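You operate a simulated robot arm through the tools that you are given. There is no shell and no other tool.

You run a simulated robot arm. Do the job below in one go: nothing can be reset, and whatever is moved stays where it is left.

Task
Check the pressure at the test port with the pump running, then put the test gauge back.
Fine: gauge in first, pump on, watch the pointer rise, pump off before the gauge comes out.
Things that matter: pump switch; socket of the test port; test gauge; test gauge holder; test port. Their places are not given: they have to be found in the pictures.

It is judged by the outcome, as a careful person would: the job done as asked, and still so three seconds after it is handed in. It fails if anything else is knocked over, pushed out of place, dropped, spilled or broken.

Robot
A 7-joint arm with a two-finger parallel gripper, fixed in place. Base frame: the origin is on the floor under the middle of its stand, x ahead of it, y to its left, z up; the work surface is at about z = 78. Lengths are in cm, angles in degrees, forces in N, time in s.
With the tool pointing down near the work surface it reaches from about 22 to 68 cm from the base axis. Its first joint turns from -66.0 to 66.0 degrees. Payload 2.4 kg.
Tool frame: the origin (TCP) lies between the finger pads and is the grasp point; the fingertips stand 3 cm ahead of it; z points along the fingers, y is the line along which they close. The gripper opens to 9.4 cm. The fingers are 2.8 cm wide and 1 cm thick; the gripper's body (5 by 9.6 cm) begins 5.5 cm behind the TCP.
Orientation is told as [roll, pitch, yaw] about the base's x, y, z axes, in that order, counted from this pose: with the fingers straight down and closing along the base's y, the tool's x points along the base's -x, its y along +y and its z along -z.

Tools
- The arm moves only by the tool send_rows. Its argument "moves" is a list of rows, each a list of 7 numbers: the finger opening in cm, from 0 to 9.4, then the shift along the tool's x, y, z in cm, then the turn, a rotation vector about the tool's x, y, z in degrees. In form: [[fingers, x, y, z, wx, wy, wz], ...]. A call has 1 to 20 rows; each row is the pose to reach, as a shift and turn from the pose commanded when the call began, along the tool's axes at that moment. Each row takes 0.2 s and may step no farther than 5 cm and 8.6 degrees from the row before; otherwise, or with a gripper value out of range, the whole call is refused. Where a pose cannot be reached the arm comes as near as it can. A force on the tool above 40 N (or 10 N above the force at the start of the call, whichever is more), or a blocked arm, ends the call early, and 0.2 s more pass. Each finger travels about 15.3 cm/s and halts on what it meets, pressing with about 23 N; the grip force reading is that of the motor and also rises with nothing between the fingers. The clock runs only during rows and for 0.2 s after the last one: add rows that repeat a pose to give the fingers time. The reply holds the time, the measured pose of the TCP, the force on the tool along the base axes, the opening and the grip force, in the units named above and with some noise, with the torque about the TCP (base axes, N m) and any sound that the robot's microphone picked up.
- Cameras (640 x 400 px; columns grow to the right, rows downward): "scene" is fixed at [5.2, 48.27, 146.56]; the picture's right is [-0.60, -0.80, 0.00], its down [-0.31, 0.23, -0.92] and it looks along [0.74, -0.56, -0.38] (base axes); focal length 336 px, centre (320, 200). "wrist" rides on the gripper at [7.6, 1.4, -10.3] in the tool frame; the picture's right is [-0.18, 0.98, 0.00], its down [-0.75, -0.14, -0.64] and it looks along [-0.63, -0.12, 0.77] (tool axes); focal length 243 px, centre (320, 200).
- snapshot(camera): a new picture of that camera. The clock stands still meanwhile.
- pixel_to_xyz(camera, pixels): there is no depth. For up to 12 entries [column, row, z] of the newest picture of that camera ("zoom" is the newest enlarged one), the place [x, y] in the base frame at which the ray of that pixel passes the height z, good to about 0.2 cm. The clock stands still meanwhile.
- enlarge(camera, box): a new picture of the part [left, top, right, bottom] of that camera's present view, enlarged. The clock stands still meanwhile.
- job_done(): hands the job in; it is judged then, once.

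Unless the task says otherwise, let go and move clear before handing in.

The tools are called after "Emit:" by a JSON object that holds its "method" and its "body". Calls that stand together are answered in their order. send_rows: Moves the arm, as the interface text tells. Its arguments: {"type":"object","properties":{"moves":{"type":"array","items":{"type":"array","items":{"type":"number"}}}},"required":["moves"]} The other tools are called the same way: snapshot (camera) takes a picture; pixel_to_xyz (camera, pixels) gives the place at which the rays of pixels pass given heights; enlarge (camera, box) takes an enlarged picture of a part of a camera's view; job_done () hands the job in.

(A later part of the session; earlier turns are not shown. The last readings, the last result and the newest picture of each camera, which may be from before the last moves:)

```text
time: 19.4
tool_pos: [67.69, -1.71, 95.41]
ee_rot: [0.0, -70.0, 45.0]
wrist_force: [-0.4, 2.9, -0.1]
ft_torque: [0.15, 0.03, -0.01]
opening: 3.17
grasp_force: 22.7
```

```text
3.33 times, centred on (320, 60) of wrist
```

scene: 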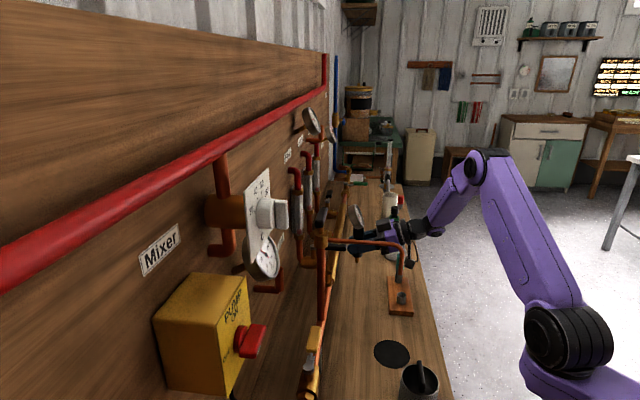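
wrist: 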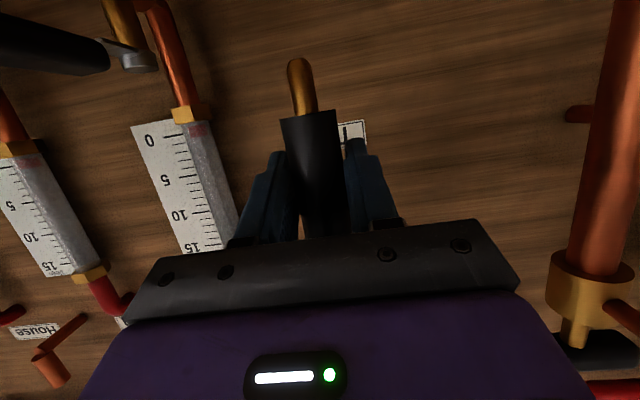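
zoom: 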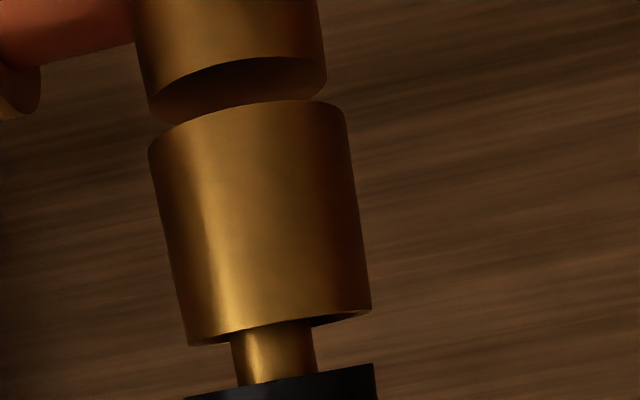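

The peg has gone into the socket with about 0.6 cm of peg still showing at zoom (275,350); a small side force of 2.9 N in y says it leans lightly on the wall. I'll ease it off by a hair and lower further in small steps.

Emit:
{"method": "send_rows", "body": {"moves": [[1.5, -0.03, 0.08, 0.07, 0, 0, 0], [1.5, 0.11, 0.08, 0.12, 0, 0, 0], [1.5, 0.25, 0.08, 0.17, 0, 0, 0], [1.5, 0.35, 0.08, 0.21, 0, 0, 0], [1.5, 0.35, 0.08, 0.21, 0, 0, 0]]}}

Emit:
{"method": "enlarge", "body": {"camera": "wrist", "box": [240, 0, 400, 120]}}

```text
time: 20.6
tool_pos: [67.63, -1.67, 95.0]
ee_rot: [0.1, -69.9, 44.9]
wrist_force: [0.3, -0.3, -7.5]
ft_torque: [-0.05, 0.08, -0.03]
opening: 3.17
grasp_force: 23.3
```

```text
3.33 times, centred on (320, 60) of wrist
```

zoom: 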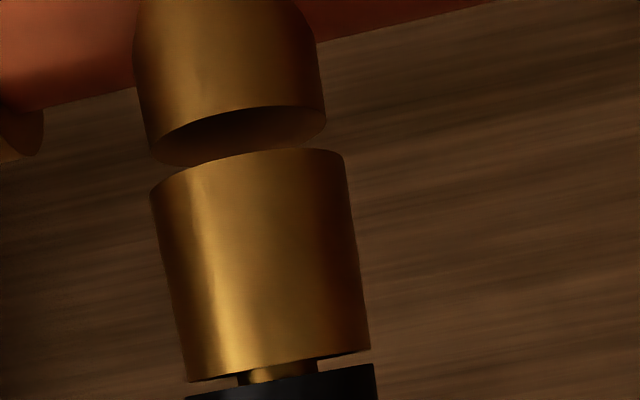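

The side force is gone and the tool feels a downward pull of 7.5 N, as if the seat draws the gauge in; only a sliver of gap remains at zoom (280,370). I'll lower the last bit.

Emit:
{"method": "send_rows", "body": {"moves": [[1.5, 0.1, 0, 0.035, 0, 0, 0], [1.5, 0.2, 0, 0.07, 0, 0, 0], [1.5, 0.2, 0, 0.07, 0, 0, 0]]}}

Emit:
{"method": "enlarge", "body": {"camera": "wrist", "box": [240, 0, 400, 120]}}

Emit:
{"method": "enlarge", "body": {"camera": "scene", "box": [300, 190, 400, 290]}}

```text
time: 21.4
tool_pos: [67.74, -1.63, 94.91]
ee_rot: [0.1, -70.0, 45.0]
wrist_force: [0.6, -0.1, -5.7]
ft_torque: [-0.03, 0.02, 0.02]
opening: 3.15
grasp_force: 22.3
```

```text
3.33 times, centred on (320, 60) of wrist
```

zoom: 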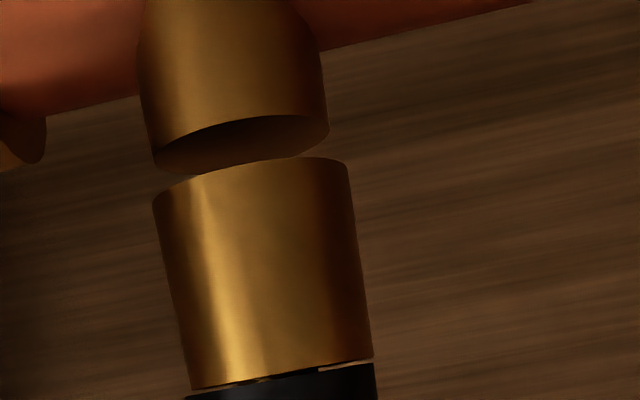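

```text
4.00 times, centred on (350, 240) of scene
```

zoom: 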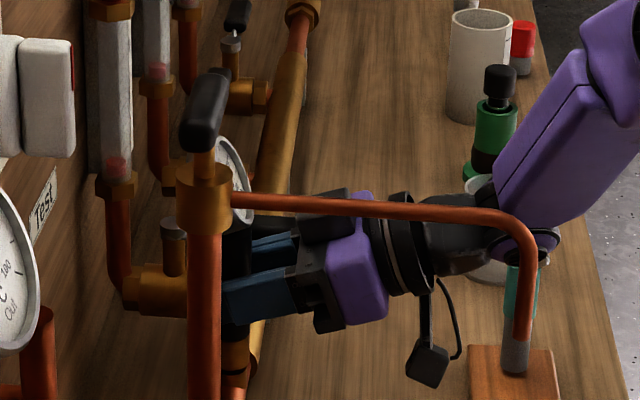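

The shoulder is almost on the rim and the pull has eased to 5.7 N. I'll lower by small steps until it sits firm.

Emit:
{"method": "send_rows", "body": {"moves": [[1.5, 0.1, 0, 0.035, 0, 0, 0], [1.5, 0.2, 0, 0.07, 0, 0, 0], [1.5, 0.2, 0, 0.07, 0, 0, 0]]}}

Emit:
{"method": "enlarge", "body": {"camera": "wrist", "box": [240, 0, 400, 120]}}

```text
time: 22.2
tool_pos: [67.83, -1.62, 94.74]
ee_rot: [-0.3, -70.2, 45.4]
wrist_force: [-2.0, 0.8, 8.4]
ft_torque: [-0.09, 0.1, 0.0]
opening: 3.15
grasp_force: 22.7
```

```text
3.33 times, centred on (320, 60) of wrist
```

zoom: 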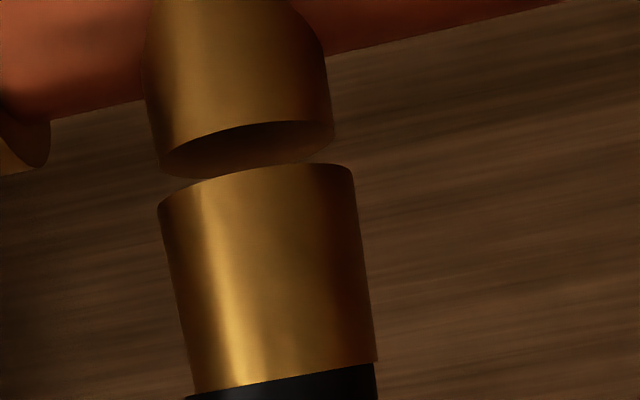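

The force turned to +8.4 N upward and the sleeve is flush on the socket rim, so the gauge is seated. I'll take off the preload, open the fingers and look before backing out.

Emit:
{"method": "send_rows", "body": {"moves": [[1.5, -0.09, 0, -0.034, 0, 0, 0], [1.5, -0.09, 0, -0.034, 0, 0, 0], [3.6, -0.09, 0, -0.034, 0, 0, 0], [5.5, -0.09, 0, -0.034, 0, 0, 0], [7.5, -0.09, 0, -0.034, 0, 0, 0], [7.5, -0.09, 0, -0.034, 0, 0, 0]]}}

Emit:
{"method": "enlarge", "body": {"camera": "wrist", "box": [220, 0, 420, 150]}}

Emit:
{"method": "enlarge", "body": {"camera": "scene", "box": [300, 190, 400, 290]}}

```text
time: 23.6
tool_pos: [67.75, -1.68, 94.67]
ee_rot: [0.0, -70.1, 45.0]
wrist_force: [0.6, -0.1, 0.2]
ft_torque: [0.03, -0.02, 0.03]
opening: 7.51
grasp_force: 0.0
```

```text
2.67 times, centred on (320, 75) of wrist
```

zoom: 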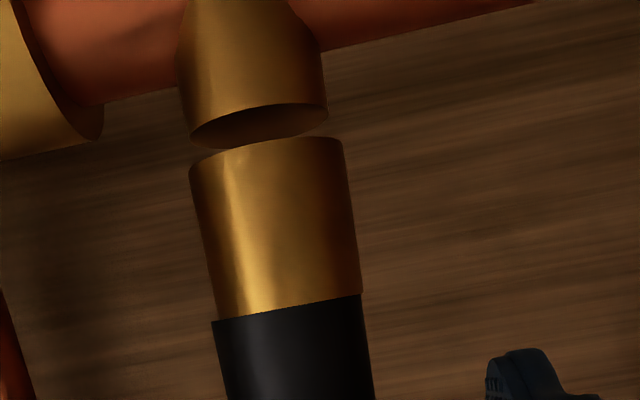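

```text
4.00 times, centred on (350, 240) of scene
```

zoom: 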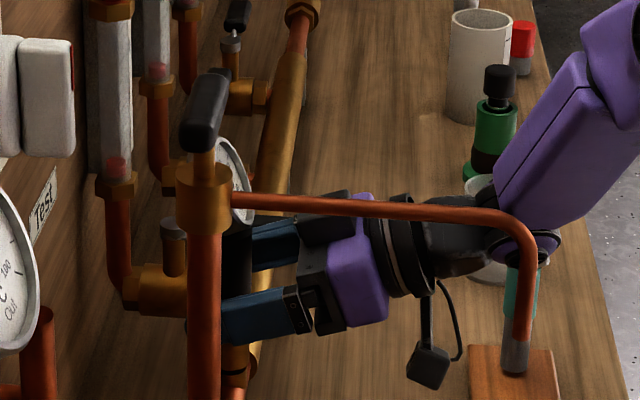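

The gauge stands by itself in the socket with the fingers open and no force on the tool. I'll back straight out toward the bench front by 20 cm.

Emit:
{"method": "send_rows", "body": {"moves": [[7.5, 0.68, 0, -1.88, 0, 0, 0], [7.5, 1.37, 0, -3.76, 0, 0, 0], [7.5, 2.39, 0, -6.58, 0, 0, 0], [7.5, 3.76, 0, -10.34, 0, 0, 0], [7.5, 5.13, 0, -14.1, 0, 0, 0], [7.5, 6.84, 0, -18.8, 0, 0, 0], [7.5, 6.84, 0, -18.8, 0, 0, 0]]}}

Emit:
{"method": "snapshot", "body": {"camera": "wrist"}}

Emit:
{"method": "snapshot", "body": {"camera": "scene"}}

```text
time: 25.2
tool_pos: [53.43, -16.0, 94.64]
ee_rot: [0.0, -69.9, 45.0]
wrist_force: [0.0, 0.5, 0.1]
ft_torque: [0.02, -0.04, -0.02]
opening: 7.49
grasp_force: 0.0
```

```text
taken
```

wrist: 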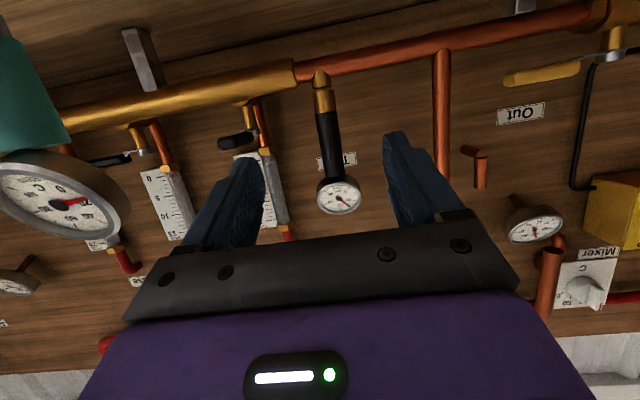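

```text
taken
```

scene: 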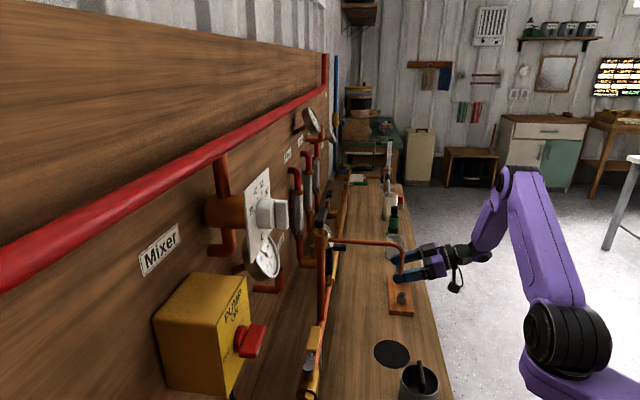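

The gauge stands in the socket (dial at wrist (340,195)). I'll zoom on the dial to read it, as the needle looks different from before.

Emit:
{"method": "enlarge", "body": {"camera": "wrist", "box": [300, 60, 380, 230]}}

Emit:
{"method": "enlarge", "body": {"camera": "wrist", "box": [560, 140, 640, 260]}}

Emit:
{"method": "enlarge", "body": {"camera": "scene", "box": [140, 230, 300, 400]}}

```text
2.35 times, centred on (340, 145) of wrist
```

zoom: 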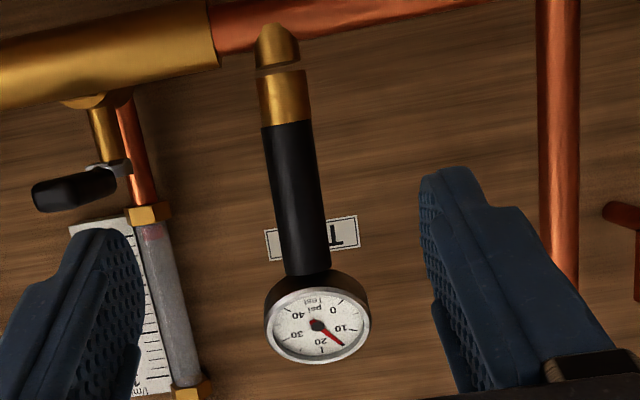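

```text
3.33 times, centred on (600, 200) of wrist
```

zoom: 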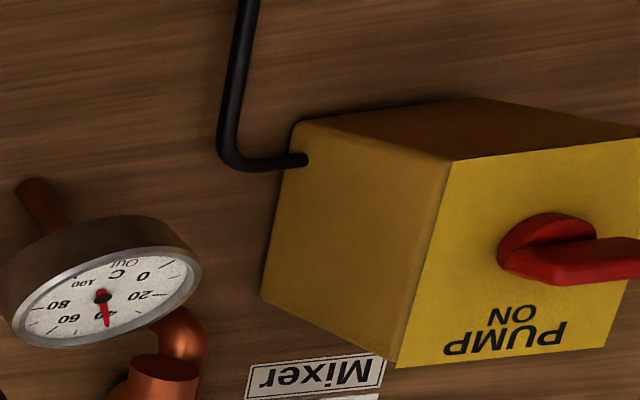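

```text
2.35 times, centred on (220, 315) of scene
```

zoom: 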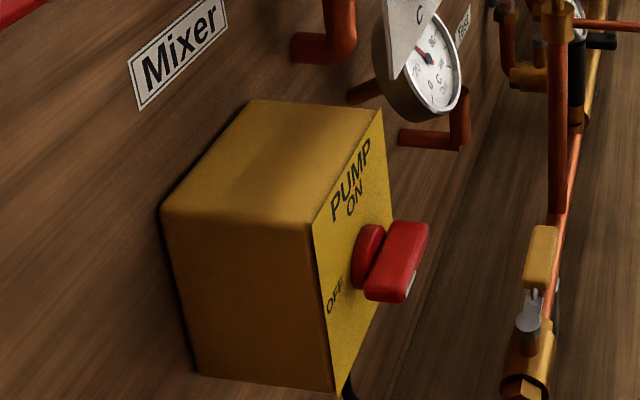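

With the pump off the test gauge already reads about 15 psi (zoom (330,335)). Triangulating the pump's knob from both cameras gives about (36.8,36.6,114), so I'll rise above the tap pipe (top about z=110) and swing along the bench toward it.

Emit:
{"method": "send_rows", "body": {"moves": [[7.5, -4.0, 0, -1.45, 0, 0, 0], [7.5, -8.0, 0, -2.9, 0, 0, 0], [7.5, -12.0, 0, -4.36, 0, 0, 0], [7.5, -16.0, 0, -5.8, 0, 0, 0], [7.5, -20.0, 0, -7.27, 0, 0, 0], [7.5, -23.9, 0, -8.7, 0, 0, 0], [7.5, -23.9, 4.0, -8.7, 0, 0, 0], [7.5, -24.0, 8.2, -8.4, 0, 0, 0], [7.5, -24.3, 12.4, -7.6, 0, 0, 0], [7.5, -24.6, 16.6, -6.8, 0, 0, 0], [7.5, -24.6, 16.6, -6.8, 0, 0, 0]]}}

Emit:
{"method": "snapshot", "body": {"camera": "scene"}}

Emit:
{"method": "snapshot", "body": {"camera": "wrist"}}

```text
time: 27.6
tool_pos: [43.42, -2.69, 120.33]
ee_rot: [0.2, -70.0, 44.9]
wrist_force: [-0.2, -0.6, -0.7]
ft_torque: [0.0, -0.03, 0.02]
opening: 7.49
grasp_force: 0.0
```

```text
taken
```

scene: 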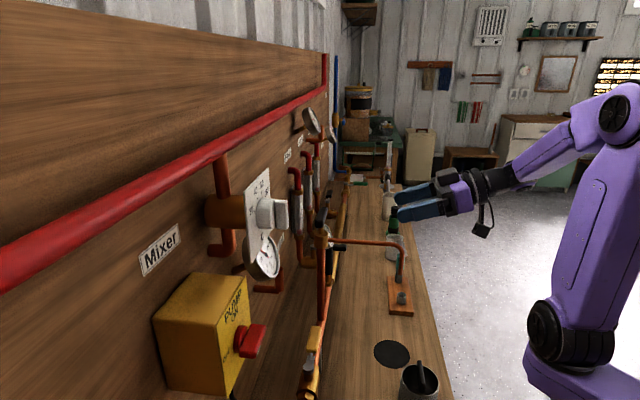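

```text
taken
```

wrist: 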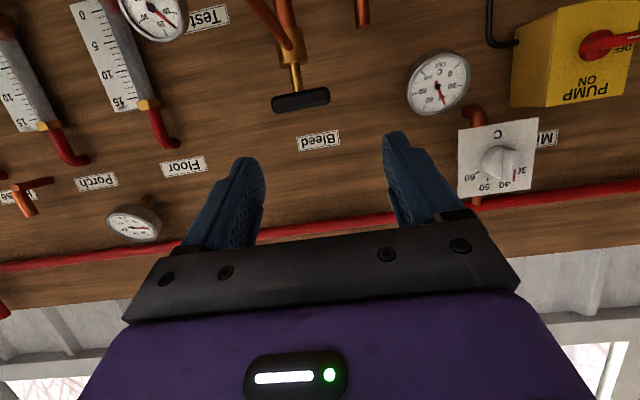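

I'm above the tap pipe, which is labelled Bleed; the pump knob shows at wrist (600,45) with OFF at its left and ON above it. I'll carry on along the bench until I face the pump.

Emit:
{"method": "send_rows", "body": {"moves": [[7.5, -0.2, 4.1, 0.6, 0, 0, 0], [7.5, -0.4, 8.2, 1.2, 0, 0, 0], [7.5, -0.7, 12.3, 2.0, 0, 0, 0], [7.5, -1.0, 16.4, 2.8, 0, 0, 0], [7.5, -1.3, 20.5, 3.6, 0, 0, 0], [7.5, -1.6, 24.6, 4.4, 0, 0, 0], [7.5, -2.0, 28.7, 5.4, 0, 0, 0], [7.5, -2.4, 32.6, 6.6, 0, 0, 0], [7.5, -2.4, 32.6, 6.6, 0, 0, 0]]}}

Emit:
{"method": "snapshot", "body": {"camera": "scene"}}

Emit:
{"method": "snapshot", "body": {"camera": "wrist"}}

```text
time: 29.6
tool_pos: [32.89, 19.87, 120.9]
ee_rot: [5.4, -64.5, 39.9]
wrist_force: [-0.4, 2.4, -0.6]
ft_torque: [-0.03, -0.01, -0.09]
opening: 7.52
grasp_force: 0.1
out of reach, approached as far as the arm can: row 6, 7, 8, 9
```

```text
taken
```

scene: 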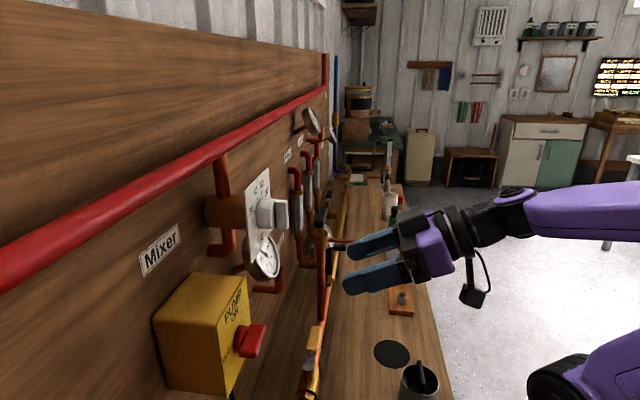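

```text
taken
```

wrist: 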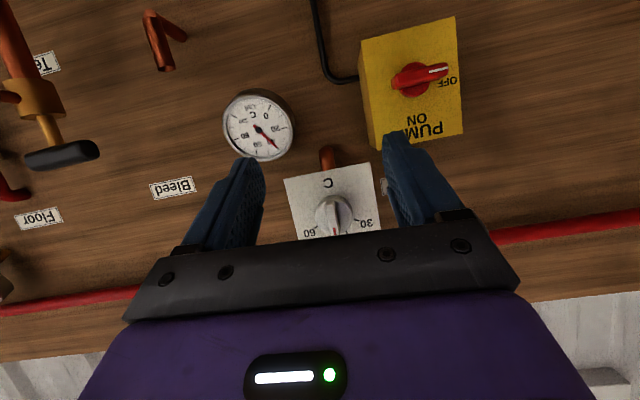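

The last rows were out of reach because the wrist would fold too near the base, so the arm stopped at n≈37, b≈9; the pump knob is at wrist (418,80), the mixer knob at (335,212), and nothing was touched. I'll measure these before going on.

Emit:
{"method": "enlarge", "body": {"camera": "wrist", "box": [340, 0, 500, 150]}}

Emit:
{"method": "pixel_to_xyz", "body": {"camera": "wrist", "pixels": [[418, 80, 114], [418, 80, 113], [418, 80, 115], [335, 212, 130], [335, 212, 126], [258, 125, 118], [258, 125, 120], [455, 20, 108]]}}

Emit:
{"method": "pixel_to_xyz", "body": {"camera": "scene", "pixels": [[241, 340, 114], [253, 341, 114], [285, 215, 130], [285, 215, 126], [268, 258, 118], [268, 258, 120], [322, 215, 114], [322, 215, 116]]}}

```text
2.67 times, centred on (420, 75) of wrist
```

zoom: 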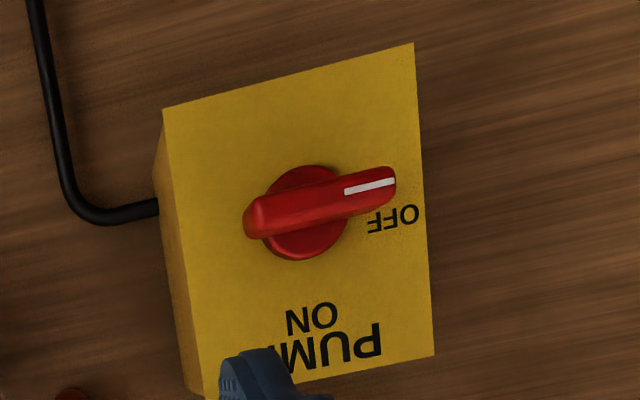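

```text
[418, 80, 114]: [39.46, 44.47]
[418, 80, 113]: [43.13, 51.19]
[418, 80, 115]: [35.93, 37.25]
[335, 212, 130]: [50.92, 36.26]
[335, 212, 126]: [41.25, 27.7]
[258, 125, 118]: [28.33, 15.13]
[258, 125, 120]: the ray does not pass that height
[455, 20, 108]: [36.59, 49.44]
```

```text
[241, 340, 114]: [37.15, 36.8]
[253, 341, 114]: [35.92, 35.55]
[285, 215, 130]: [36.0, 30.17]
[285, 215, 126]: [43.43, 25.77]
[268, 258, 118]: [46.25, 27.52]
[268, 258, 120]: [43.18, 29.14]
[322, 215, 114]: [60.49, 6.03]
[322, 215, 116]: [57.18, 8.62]
```

The knob is a bar about 5.5 cm long and 1.4 cm thick on a red disc near n≈51.8, b≈-0.4, z≈114.5, pointing to OFF. Before working there I'll check what stands below it on the bench, just past the bottom of the scene picture.

Emit:
{"method": "enlarge", "body": {"camera": "scene", "box": [160, 394, 480, 400]}}

Emit:
{"method": "enlarge", "body": {"camera": "wrist", "box": [300, 0, 500, 4]}}

```text
2.00 times, centred on (320, 397) of scene
```

zoom: 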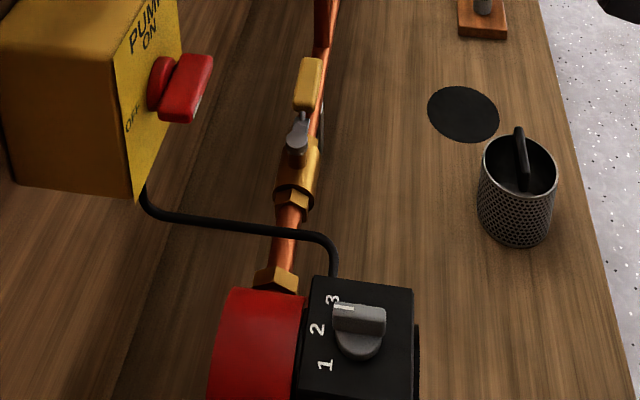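

```text
3.20 times, centred on (400, 2) of wrist
```

zoom: 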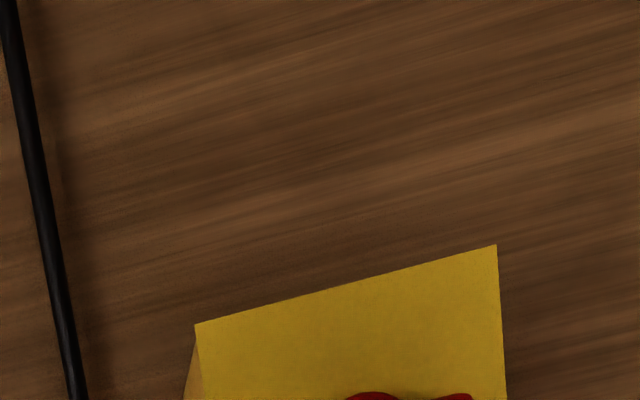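

The pump motor and its black controller stand lower on the bench (top well below z=95), so there is room at knob height. I'll come out to a larger radius, where the arm can reach, and face the pump from about 6 cm off the knob.

Emit:
{"method": "send_rows", "body": {"moves": [[7.5, -1.03, -4.5, 2.82, 0, 0, 0], [7.5, -2.05, -6, 5.64, 0, 0, 0], [7.5, -2.4, -4, 6.58, 0, 0, 0], [7.5, -2.6, -2, 7.1, 0, 0, 0], [7.5, -2.6, 0, 7.1, 0, 0, 0], [7.5, -2.6, 0, 7.1, 0, 0, 0]]}}

Emit:
{"method": "snapshot", "body": {"camera": "wrist"}}

Emit:
{"method": "snapshot", "body": {"camera": "scene"}}

```text
refused: row 1 steps farther than a row can; nothing moved
```

```text
taken
```

wrist: 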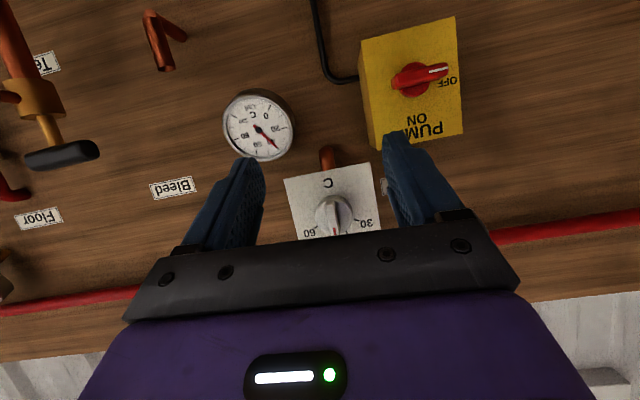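

```text
taken
```

scene: 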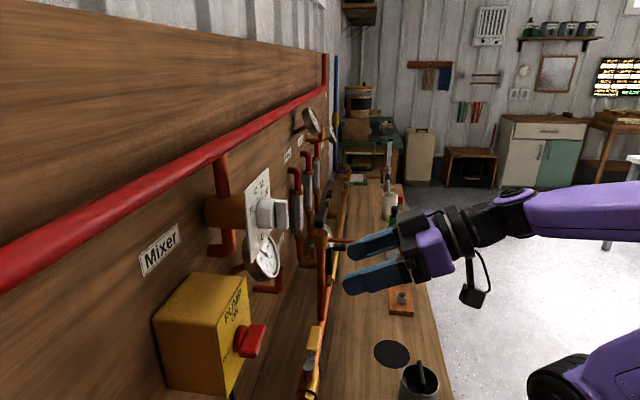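

The first row was slightly too long, so nothing moved. I'll send smaller steps.

Emit:
{"method": "send_rows", "body": {"moves": [[7.5, -0.68, -2.5, 1.88, 0, 0, 0], [7.5, -1.37, -3.5, 3.76, 0, 0, 0], [7.5, -1.9, -2.5, 5.2, 0, 0, 0], [7.5, -2.2, -1.2, 6.1, 0, 0, 0], [7.5, -2.4, 0, 6.6, 0, 0, 0], [7.5, -2.4, 0, 6.6, 0, 0, 0]]}}

Emit:
{"method": "snapshot", "body": {"camera": "wrist"}}

Emit:
{"method": "snapshot", "body": {"camera": "scene"}}

```text
time: 31.0
tool_pos: [37.6, 24.93, 120.42]
ee_rot: [5.5, -64.5, 40.3]
wrist_force: [-0.1, 0.0, -0.3]
ft_torque: [0.03, -0.01, 0.01]
opening: 7.5
grasp_force: 0.1
```

```text
taken
```

wrist: 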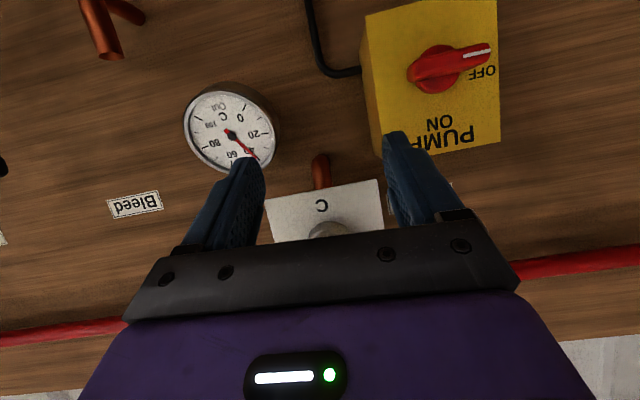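

```text
taken
```

scene: 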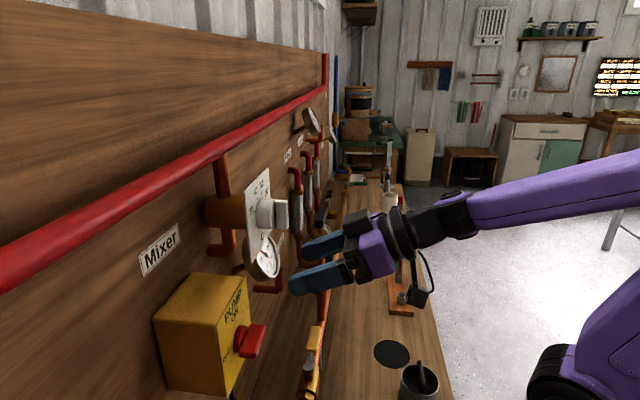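

The arm took the moves from the pose it had reached: it is now at n≈44.2, b≈9 and z≈120, tilted about 25° down. I'll level the tool and slide in front of the knob, staying about 5 cm off the bar.

Emit:
{"method": "send_rows", "body": {"moves": [[7.5, 0.92, 1.75, 0.29, 0.16, -5.08, -0.45], [7.5, 1.83, 3.51, 0.58, 0.31, -10.16, -0.9], [7.5, 2.75, 5.26, 0.87, 0.47, -15.24, -1.36], [7.5, 3.67, 7.02, 1.16, 0.63, -20.32, -1.81], [7.5, 4.58, 8.77, 1.45, 0.79, -25.4, -2.26], [7.5, 4.58, 8.77, 1.45, 0.79, -25.4, -2.26]]}}

Emit:
{"method": "snapshot", "body": {"camera": "wrist"}}

Emit:
{"method": "snapshot", "body": {"camera": "scene"}}

```text
time: 32.2
tool_pos: [37.97, 31.91, 120.01]
ee_rot: [13.6, -88.7, 31.2]
wrist_force: [-36.3, -43.0, 10.1]
ft_torque: [0.93, -0.27, 2.26]
opening: 7.2
grasp_force: 0.0
out of reach, approached as far as the arm can: row 2, 3, 4, 5
stopped in row 5: the force on the tool passed its limit at 109 N (the readings are from after the stop); the commanded pose is now the measured one
```

```text
taken
```

wrist: 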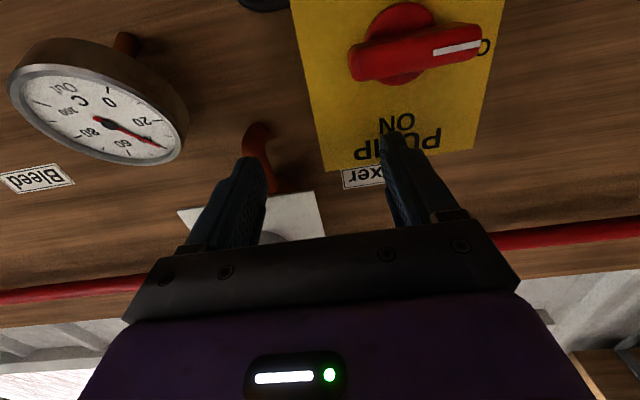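

```text
taken
```

scene: 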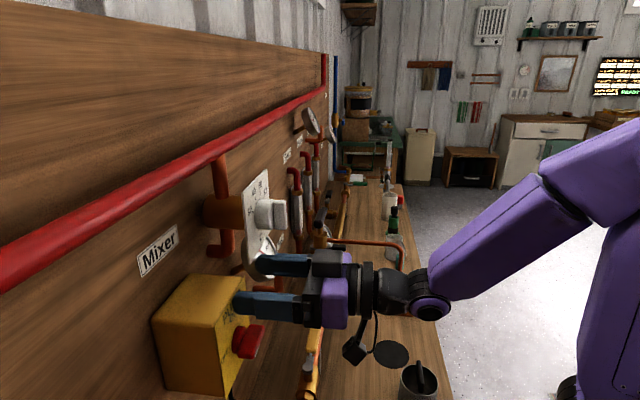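

The arm could not reach the level pose so close in and drifted out to n≈49.4, where a finger met the pump box face with force (now about 57 N back along -n). I must back off while tipping the tool down again so the wrist stays within reach.

Emit:
{"method": "send_rows", "body": {"moves": [[7.5, 0, 0, -0.6, 0, 8, 0], [7.5, 0, 0, -1.8, 0, 16, 0], [7.5, 0, 0, -3.2, 0, 24, 0], [7.5, -0.3, 0, -4.8, 0, 27, 0], [7.5, -0.5, 0, -5.2, 0, 27, 0], [7.5, -0.5, 0, -5.2, 0, 27, 0]]}}

Emit:
{"method": "snapshot", "body": {"camera": "wrist"}}

Emit:
{"method": "snapshot", "body": {"camera": "scene"}}

```text
time: 33.6
tool_pos: [34.4, 28.67, 120.49]
ee_rot: [0.5, -61.3, 44.4]
wrist_force: [0.3, 0.3, 0.4]
ft_torque: [-0.04, 0.0, 0.0]
opening: 7.5
grasp_force: 0.1
```

```text
taken
```

wrist: 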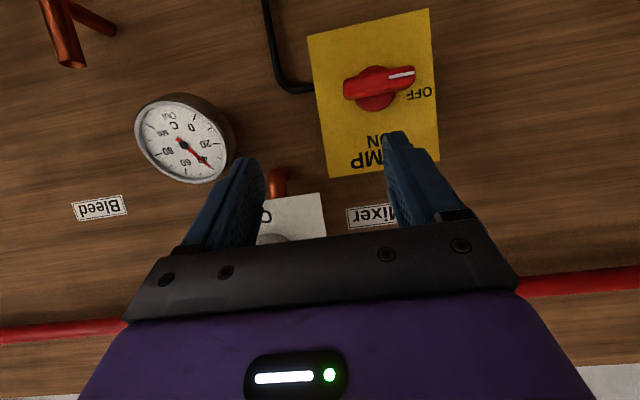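

```text
taken
```

scene: 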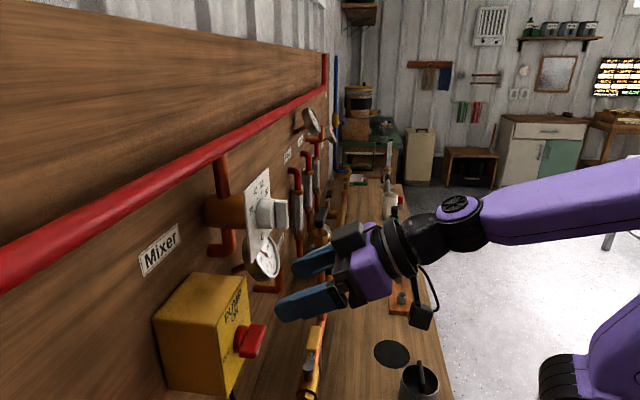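

Backed off safely to n≈44.6, b≈4, z≈120.5 with no force, and box, dial and mixer look unmoved. I'll enlarge the knob in both views to fix its place.

Emit:
{"method": "enlarge", "body": {"camera": "wrist", "box": [310, 10, 450, 170]}}

Emit:
{"method": "pixel_to_xyz", "body": {"camera": "wrist", "pixels": [[378, 84, 114], [378, 84, 113], [378, 84, 115], [374, 92, 114], [345, 92, 114], [414, 76, 114], [310, 37, 110], [430, 10, 108], [440, 160, 119]]}}

Emit:
{"method": "enlarge", "body": {"camera": "scene", "box": [200, 290, 300, 390]}}

Emit:
{"method": "pixel_to_xyz", "body": {"camera": "zoom", "pixels": [[320, 200, 114]]}}

```text
2.50 times, centred on (380, 90) of wrist
```

zoom: 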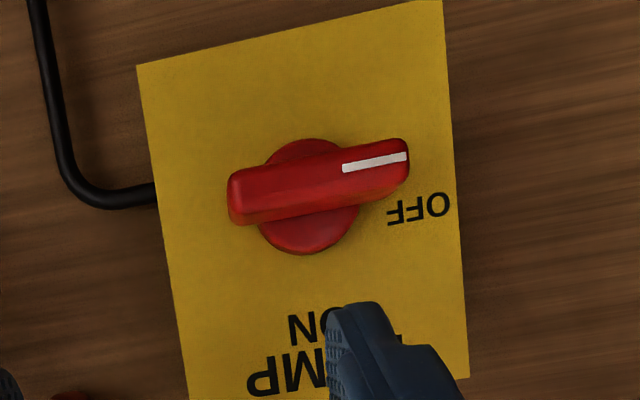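

```text
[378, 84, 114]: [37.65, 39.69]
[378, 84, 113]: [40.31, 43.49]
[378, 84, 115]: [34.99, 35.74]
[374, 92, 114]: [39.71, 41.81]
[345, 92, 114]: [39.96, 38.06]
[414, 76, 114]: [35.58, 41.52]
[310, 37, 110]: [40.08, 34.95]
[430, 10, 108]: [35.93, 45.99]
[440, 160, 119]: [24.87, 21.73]
```

```text
4.00 times, centred on (250, 340) of scene
```

zoom: 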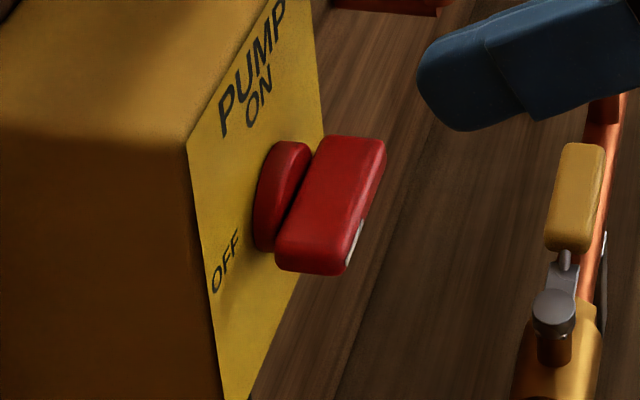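

```text
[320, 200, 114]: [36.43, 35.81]
```

The bar's centre is at about b=-0.5, z=115.2, with its front at n≈49, its half-length 2.35 cm and ON straight up. A level grip is out of reach, so I'll turn it by pushing its OFF end up and over with the closed fingers; first I'll go to the left of the knob and below it.

Emit:
{"method": "send_rows", "body": {"moves": [[5, 0, 3.5, 0, 0, 1.6, 0], [2.5, 0, 7, 0, 0, 3.3, 0], [0, -0.1, 10.05, 0.18, 0, 3.3, 0], [0, 3.4, 10.05, 2.1, 0, 3.3, 0], [0, 6.83, 10.05, 3.97, 0, 3.3, 0], [0, 6.83, 10.05, 3.97, 0, 3.3, 0]]}}

Emit:
{"method": "snapshot", "body": {"camera": "wrist"}}

Emit:
{"method": "snapshot", "body": {"camera": "scene"}}

```text
time: 35.0
tool_pos: [28.65, 35.41, 113.48]
ee_rot: [2.2, -52.6, 39.2]
wrist_force: [0.9, 1.4, 2.5]
ft_torque: [-0.09, 0.1, -0.03]
opening: 0.0
grasp_force: 23.5
out of reach, approached as far as the arm can: row 4, 5
```

```text
taken
```

wrist: 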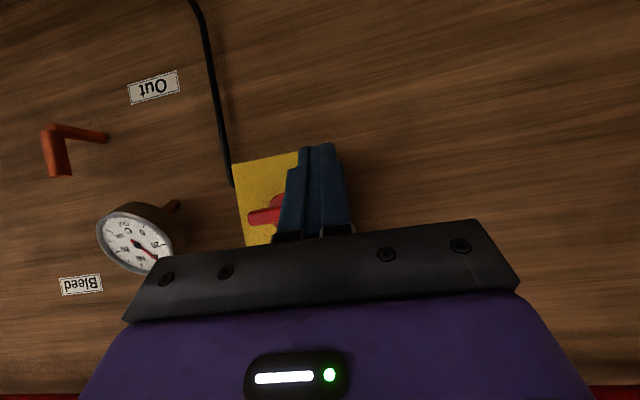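

```text
taken
```

scene: 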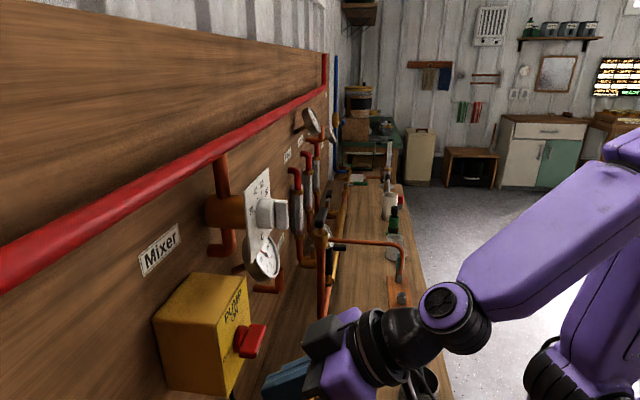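

The lower, flatter pose was out of reach and the arm stopped at n≈45.3, b≈-4.8 without touching anything. Since the bar is symmetric, I'll instead push its right end down from above with the tool steeply tipped, which turns the OFF end up to ON and stays well within reach; I'll move up and over first.

Emit:
{"method": "send_rows", "body": {"moves": [[0, -2.8, 0.05, -2.95, -0.4, 5.6, -1.0], [0, -5.57, 0.09, -5.89, -0.85, 11.3, -2.0], [0, -7.57, -3.33, -7.1, -1.27, 17.0, -2.95], [0, -9.57, -6.76, -8.33, -1.69, 22.66, -3.93], [0, -9.57, -6.76, -8.33, -1.69, 22.66, -3.93]]}}

Emit:
{"method": "snapshot", "body": {"camera": "wrist"}}

Emit:
{"method": "snapshot", "body": {"camera": "scene"}}

```text
time: 36.2
tool_pos: [30.97, 29.86, 125.2]
ee_rot: [-1.6, -35.3, 49.8]
wrist_force: [0.1, 1.1, 0.8]
ft_torque: [0.02, -0.04, 0.02]
opening: 0.01
grasp_force: 22.7
```

```text
taken
```

wrist: 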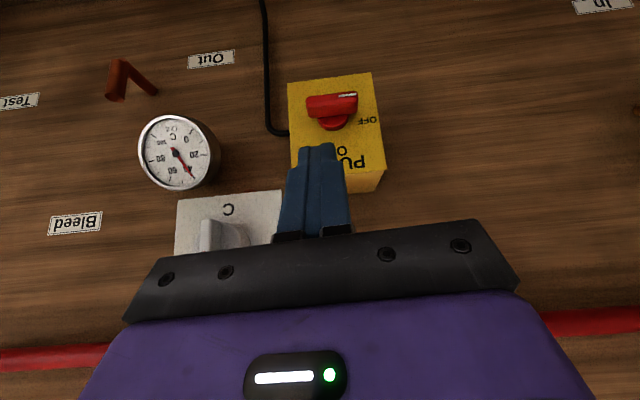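

```text
taken
```

scene: 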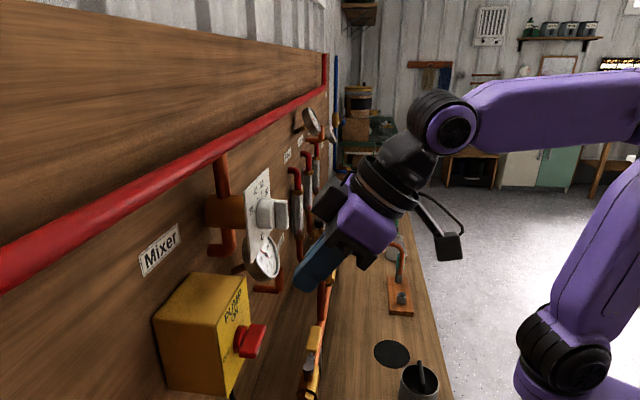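

The tool is now above and in front of the knob (bar at wrist (332,105), fingertips at (318,150)), tipped about 55°. I'll measure the knob again from this steeper view.

Emit:
{"method": "enlarge", "body": {"camera": "wrist", "box": [270, 60, 400, 190]}}

Emit:
{"method": "pixel_to_xyz", "body": {"camera": "wrist", "pixels": [[332, 103, 115.2], [332, 103, 114.5], [308, 106, 115.2], [357, 99, 115.2], [288, 84, 108], [372, 73, 108], [296, 190, 121], [384, 170, 121]]}}

```text
3.08 times, centred on (335, 125) of wrist
```

zoom: 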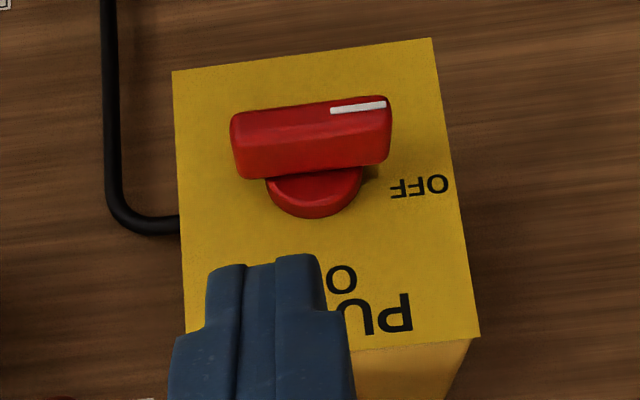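

```text
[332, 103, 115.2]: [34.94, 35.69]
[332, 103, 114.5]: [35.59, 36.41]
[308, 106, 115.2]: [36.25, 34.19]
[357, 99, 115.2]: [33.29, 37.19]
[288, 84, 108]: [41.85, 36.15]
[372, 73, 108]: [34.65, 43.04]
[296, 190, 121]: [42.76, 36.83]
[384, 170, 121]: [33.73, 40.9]
```

The steep view gives the bar's middle at b≈-0.6 with ends at b≈1.6 and -2.85, front at n≈49.1, z≈115.2. I'll trim the tool to a 60° tip and come to just above and in front of the bar's right half.

Emit:
{"method": "send_rows", "body": {"moves": [[0, 0.59, -0.67, 2.05, 0.5, 2.7, 1.98], [0, 1.18, -1.33, 4.1, 0.99, 5.35, 3.96], [0, 1.18, -1.33, 4.1, 0.99, 5.35, 3.96]]}}

Emit:
{"method": "enlarge", "body": {"camera": "wrist", "box": [240, 40, 400, 190]}}

Emit:
{"method": "enlarge", "body": {"camera": "scene", "box": [180, 220, 360, 390]}}

```text
time: 37.0
tool_pos: [32.9, 29.95, 121.08]
ee_rot: [-0.1, -30.0, 44.9]
wrist_force: [0.0, -0.1, 0.0]
ft_torque: [-0.02, -0.02, 0.01]
opening: 0.0
grasp_force: 23.2
```

```text
2.67 times, centred on (320, 115) of wrist
```

zoom: 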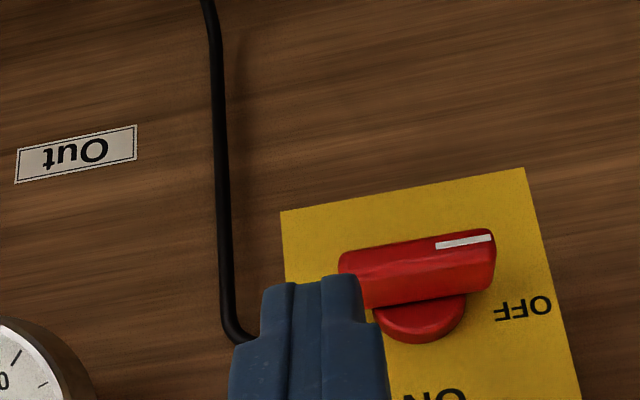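

```text
2.35 times, centred on (270, 305) of scene
```

zoom: 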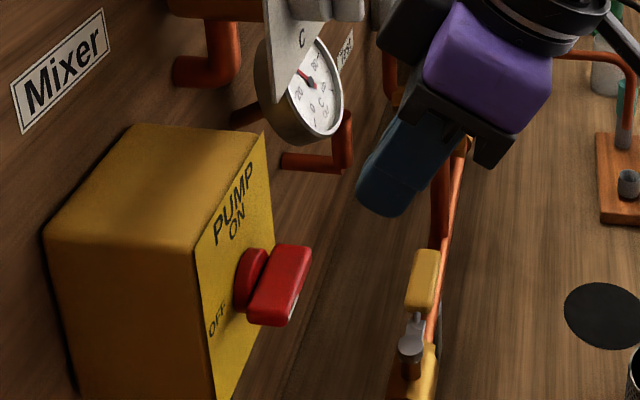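

The pose is right (n=44.4, b=2.1, z=121.1) and the fingers' left face at zoom (360,290) overlaps the bar's right end by under 1 cm. I'll shift slightly left and advance to just above the bar.

Emit:
{"method": "send_rows", "body": {"moves": [[0, -1.3, 0.16, 1.32, 0, 0, 0], [0, -2.58, 0.32, 2.65, 0, 0, 0], [0, -2.58, 0.32, 2.65, 0, 0, 0]]}}

Emit:
{"method": "enlarge", "body": {"camera": "wrist", "box": [240, 90, 400, 220]}}

Emit:
{"method": "enlarge", "body": {"camera": "scene", "box": [200, 260, 320, 380]}}

```text
time: 37.8
tool_pos: [35.29, 32.82, 120.27]
ee_rot: [0.0, -30.0, 44.9]
wrist_force: [0.3, -0.4, 0.1]
ft_torque: [-0.01, -0.03, -0.02]
opening: 0.0
grasp_force: 23.4
```

```text
3.08 times, centred on (320, 155) of wrist
```

zoom: 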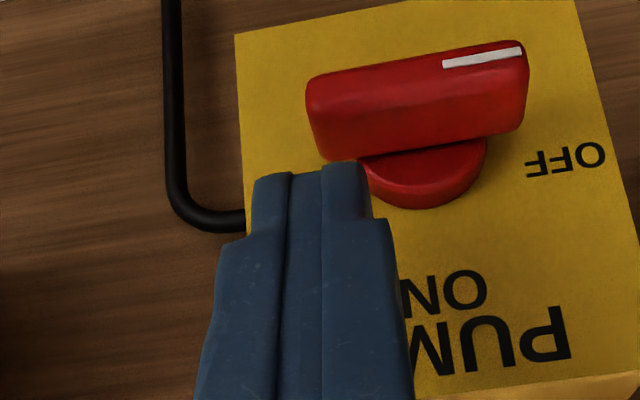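

```text
3.33 times, centred on (260, 320) of scene
```

zoom: 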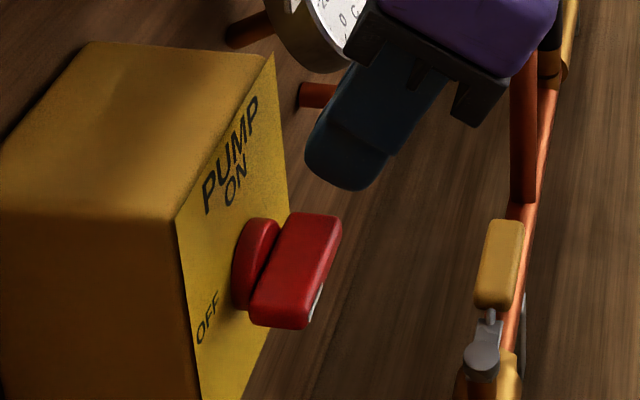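

The fingertips hover about 1 cm above the bar's right end (scene zoom (350,185) over (310,215)). I'll push gently down on it about a third of the turn and check.

Emit:
{"method": "send_rows", "body": {"moves": [[0, 0.225, 0, 0.99, 0, 0, 0], [0, 0.455, -0.02, 1.39, 0, 0, 0], [0, 0.64, -0.12, 1.71, 0, 0, 0], [0, 0.83, -0.11, 2.04, 0, 0, 0], [0, 0.83, -0.11, 2.04, 0, 0, 0]]}}

Emit:
{"method": "enlarge", "body": {"camera": "wrist", "box": [240, 90, 400, 220]}}

Emit:
{"method": "enlarge", "body": {"camera": "scene", "box": [200, 260, 320, 380]}}

```text
time: 39.0
tool_pos: [35.52, 32.77, 118.14]
ee_rot: [-0.2, -30.0, 44.8]
wrist_force: [-1.0, -3.9, 4.2]
ft_torque: [-0.03, 0.02, 0.0]
opening: 0.02
grasp_force: 23.1
```

```text
3.08 times, centred on (320, 155) of wrist
```

zoom: 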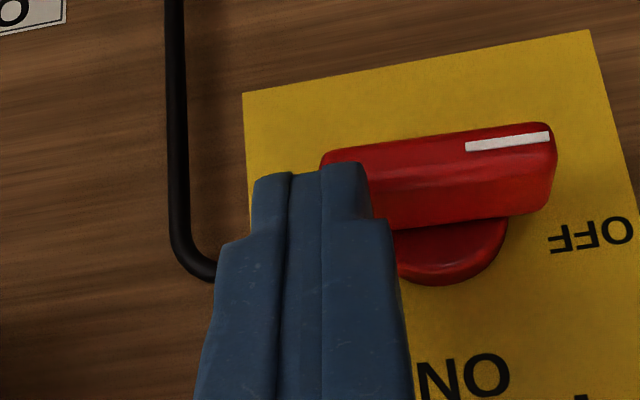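

```text
3.33 times, centred on (260, 320) of scene
```

zoom: 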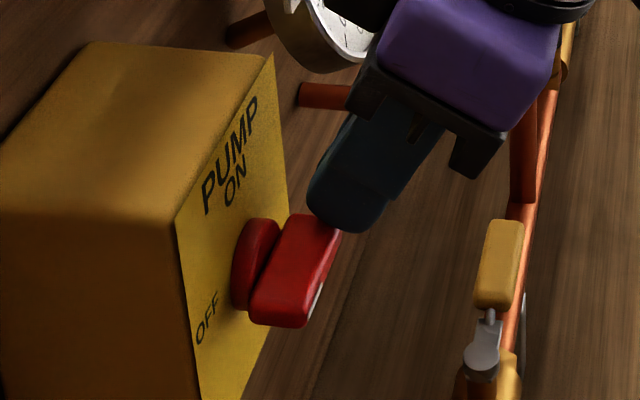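

Contact just began (4 N up, 3.5 N back), but the fingertips touch only the bar's front edge (scene zoom (340,228)), so they might slip off. I'll lift 1 cm, go 0.6 cm deeper over the bar's top, and press down again.

Emit:
{"method": "send_rows", "body": {"moves": [[0, -0.55, 0, -0.95, 0, 0, 0], [0, -1.07, 0, -0.65, 0, 0, 0], [0, -0.82, 0, -0.22, 0, 0, 0], [0, -0.67, 0, 0.04, 0, 0, 0], [0, -0.52, 0, 0.3, 0, 0, 0], [0, -0.52, 0, 0.3, 0, 0, 0]]}}

Emit:
{"method": "enlarge", "body": {"camera": "wrist", "box": [240, 90, 400, 220]}}

Emit:
{"method": "enlarge", "body": {"camera": "scene", "box": [200, 260, 320, 380]}}

```text
time: 40.4
tool_pos: [35.98, 33.04, 118.05]
ee_rot: [-0.1, -29.9, 44.9]
wrist_force: [1.3, -4.1, 2.9]
ft_torque: [-0.09, -0.03, -0.02]
opening: 0.0
grasp_force: 22.6
```

```text
3.08 times, centred on (320, 155) of wrist
```

zoom: 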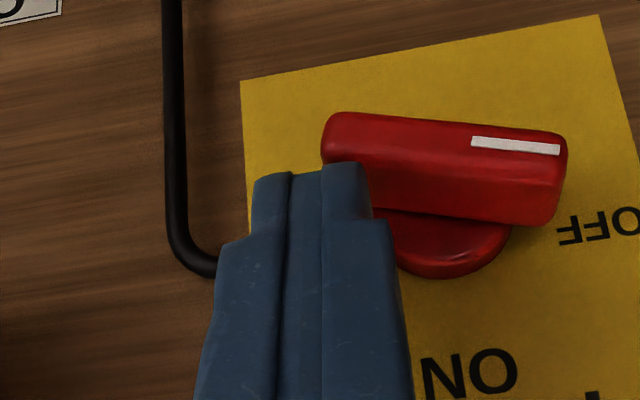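

```text
3.33 times, centred on (260, 320) of scene
```

zoom: 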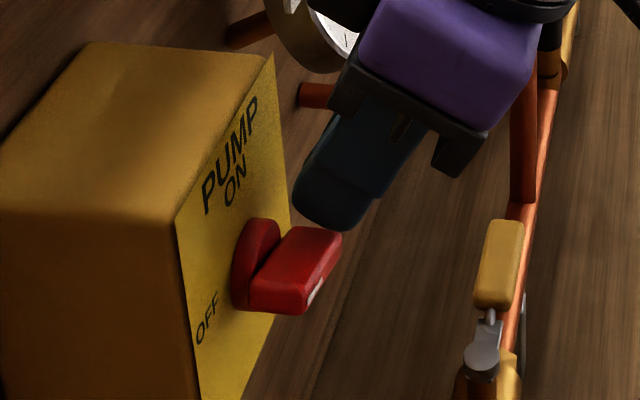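

The knob turned about 13° toward ON with only a few newtons, and the fingers bear squarely on the bar. I'll continue down along the arc to about halfway.

Emit:
{"method": "send_rows", "body": {"moves": [[0, 0.18, 0.02, 0.25, 0, 0, 0], [0, 0.36, 0.07, 0.5, 0, 0, 0], [0, 0.54, 0.15, 0.73, 0, 0, 0], [0, 0.54, 0.15, 0.73, 0, 0, 0]]}}

Emit:
{"method": "enlarge", "body": {"camera": "wrist", "box": [240, 90, 400, 220]}}

Emit:
{"method": "enlarge", "body": {"camera": "scene", "box": [200, 260, 320, 380]}}

```text
time: 41.4
tool_pos: [35.71, 33.17, 117.07]
ee_rot: [0.0, -30.1, 44.9]
wrist_force: [1.3, 0.8, 0.1]
ft_torque: [0.02, 0.0, -0.02]
opening: 0.0
grasp_force: 22.5
```

```text
3.08 times, centred on (320, 155) of wrist
```

zoom: 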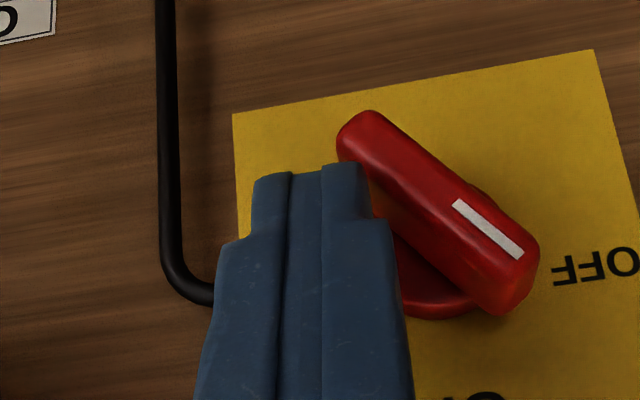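

```text
3.33 times, centred on (260, 320) of scene
```

zoom: 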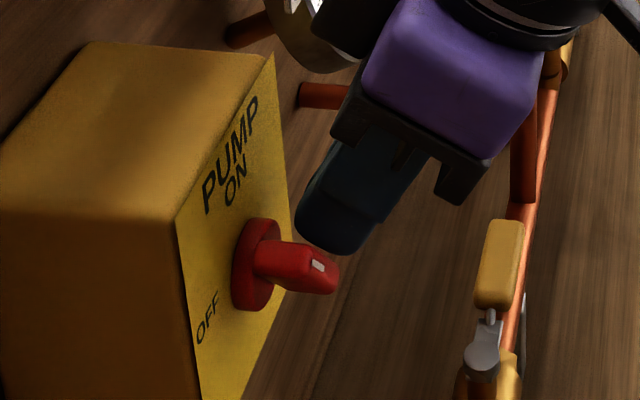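

The bar is now about halfway (roughly 48°) with almost no force. I'll follow the arc on down and to the left toward upright.

Emit:
{"method": "send_rows", "body": {"moves": [[0, 0.19, 0.17, 0.235, 0, 0, 0], [0, 0.37, 0.44, 0.44, 0, 0, 0], [0, 0.42, 0.6, 0.53, 0, 0, 0], [0, 0.47, 0.77, 0.61, 0, 0, 0], [0, 0.47, 0.77, 0.61, 0, 0, 0]]}}

Emit:
{"method": "enlarge", "body": {"camera": "wrist", "box": [240, 90, 400, 220]}}

Emit:
{"method": "enlarge", "body": {"camera": "scene", "box": [200, 260, 320, 380]}}

```text
time: 42.6
tool_pos: [35.28, 33.52, 116.48]
ee_rot: [-0.2, -30.2, 44.8]
wrist_force: [12.1, -7.3, 7.8]
ft_torque: [-0.01, -0.13, -0.14]
opening: 0.0
grasp_force: 23.0
```

```text
3.08 times, centred on (320, 155) of wrist
```

zoom: 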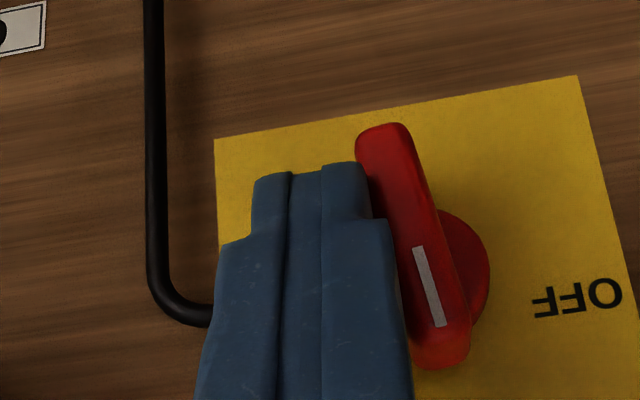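

```text
3.33 times, centred on (260, 320) of scene
```

zoom: 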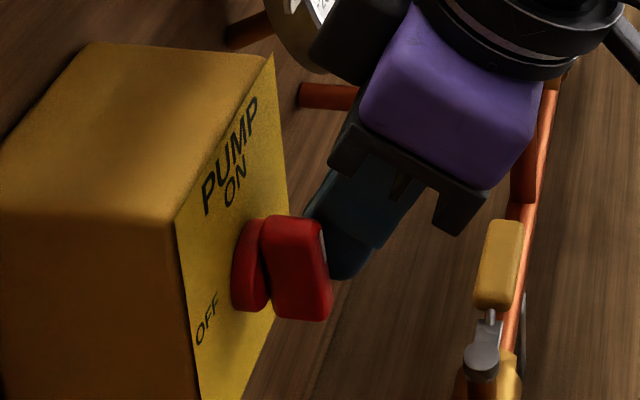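

The bar is nearly upright, about 86° by the white stripe, with 14 N sideways as if at its stop. I'll look at the test gauge's dial in the scene view to see whether it has risen.

Emit:
{"method": "enlarge", "body": {"camera": "scene", "box": [318, 200, 366, 240]}}

Emit:
{"method": "snapshot", "body": {"camera": "scene"}}

```text
10.00 times, centred on (342, 220) of scene
```

zoom: 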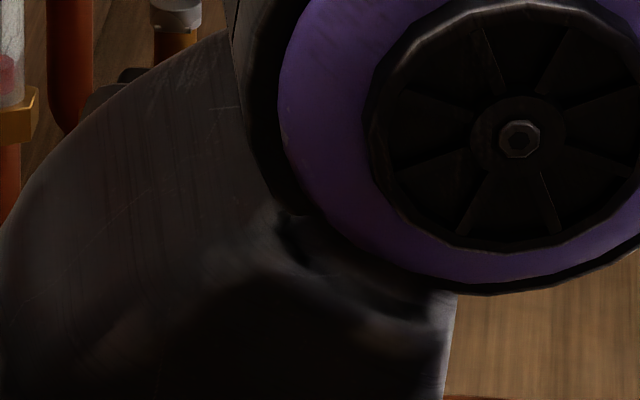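

```text
taken
```

scene: 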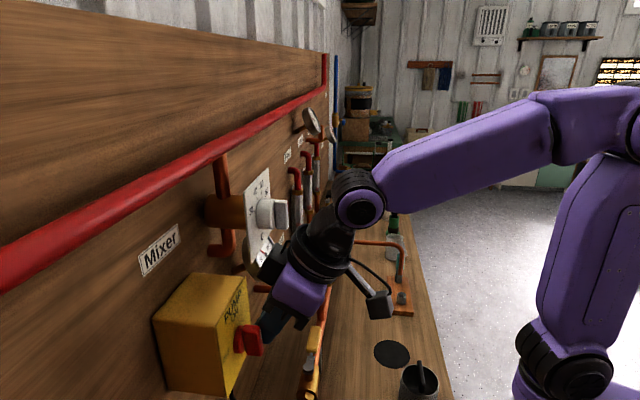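

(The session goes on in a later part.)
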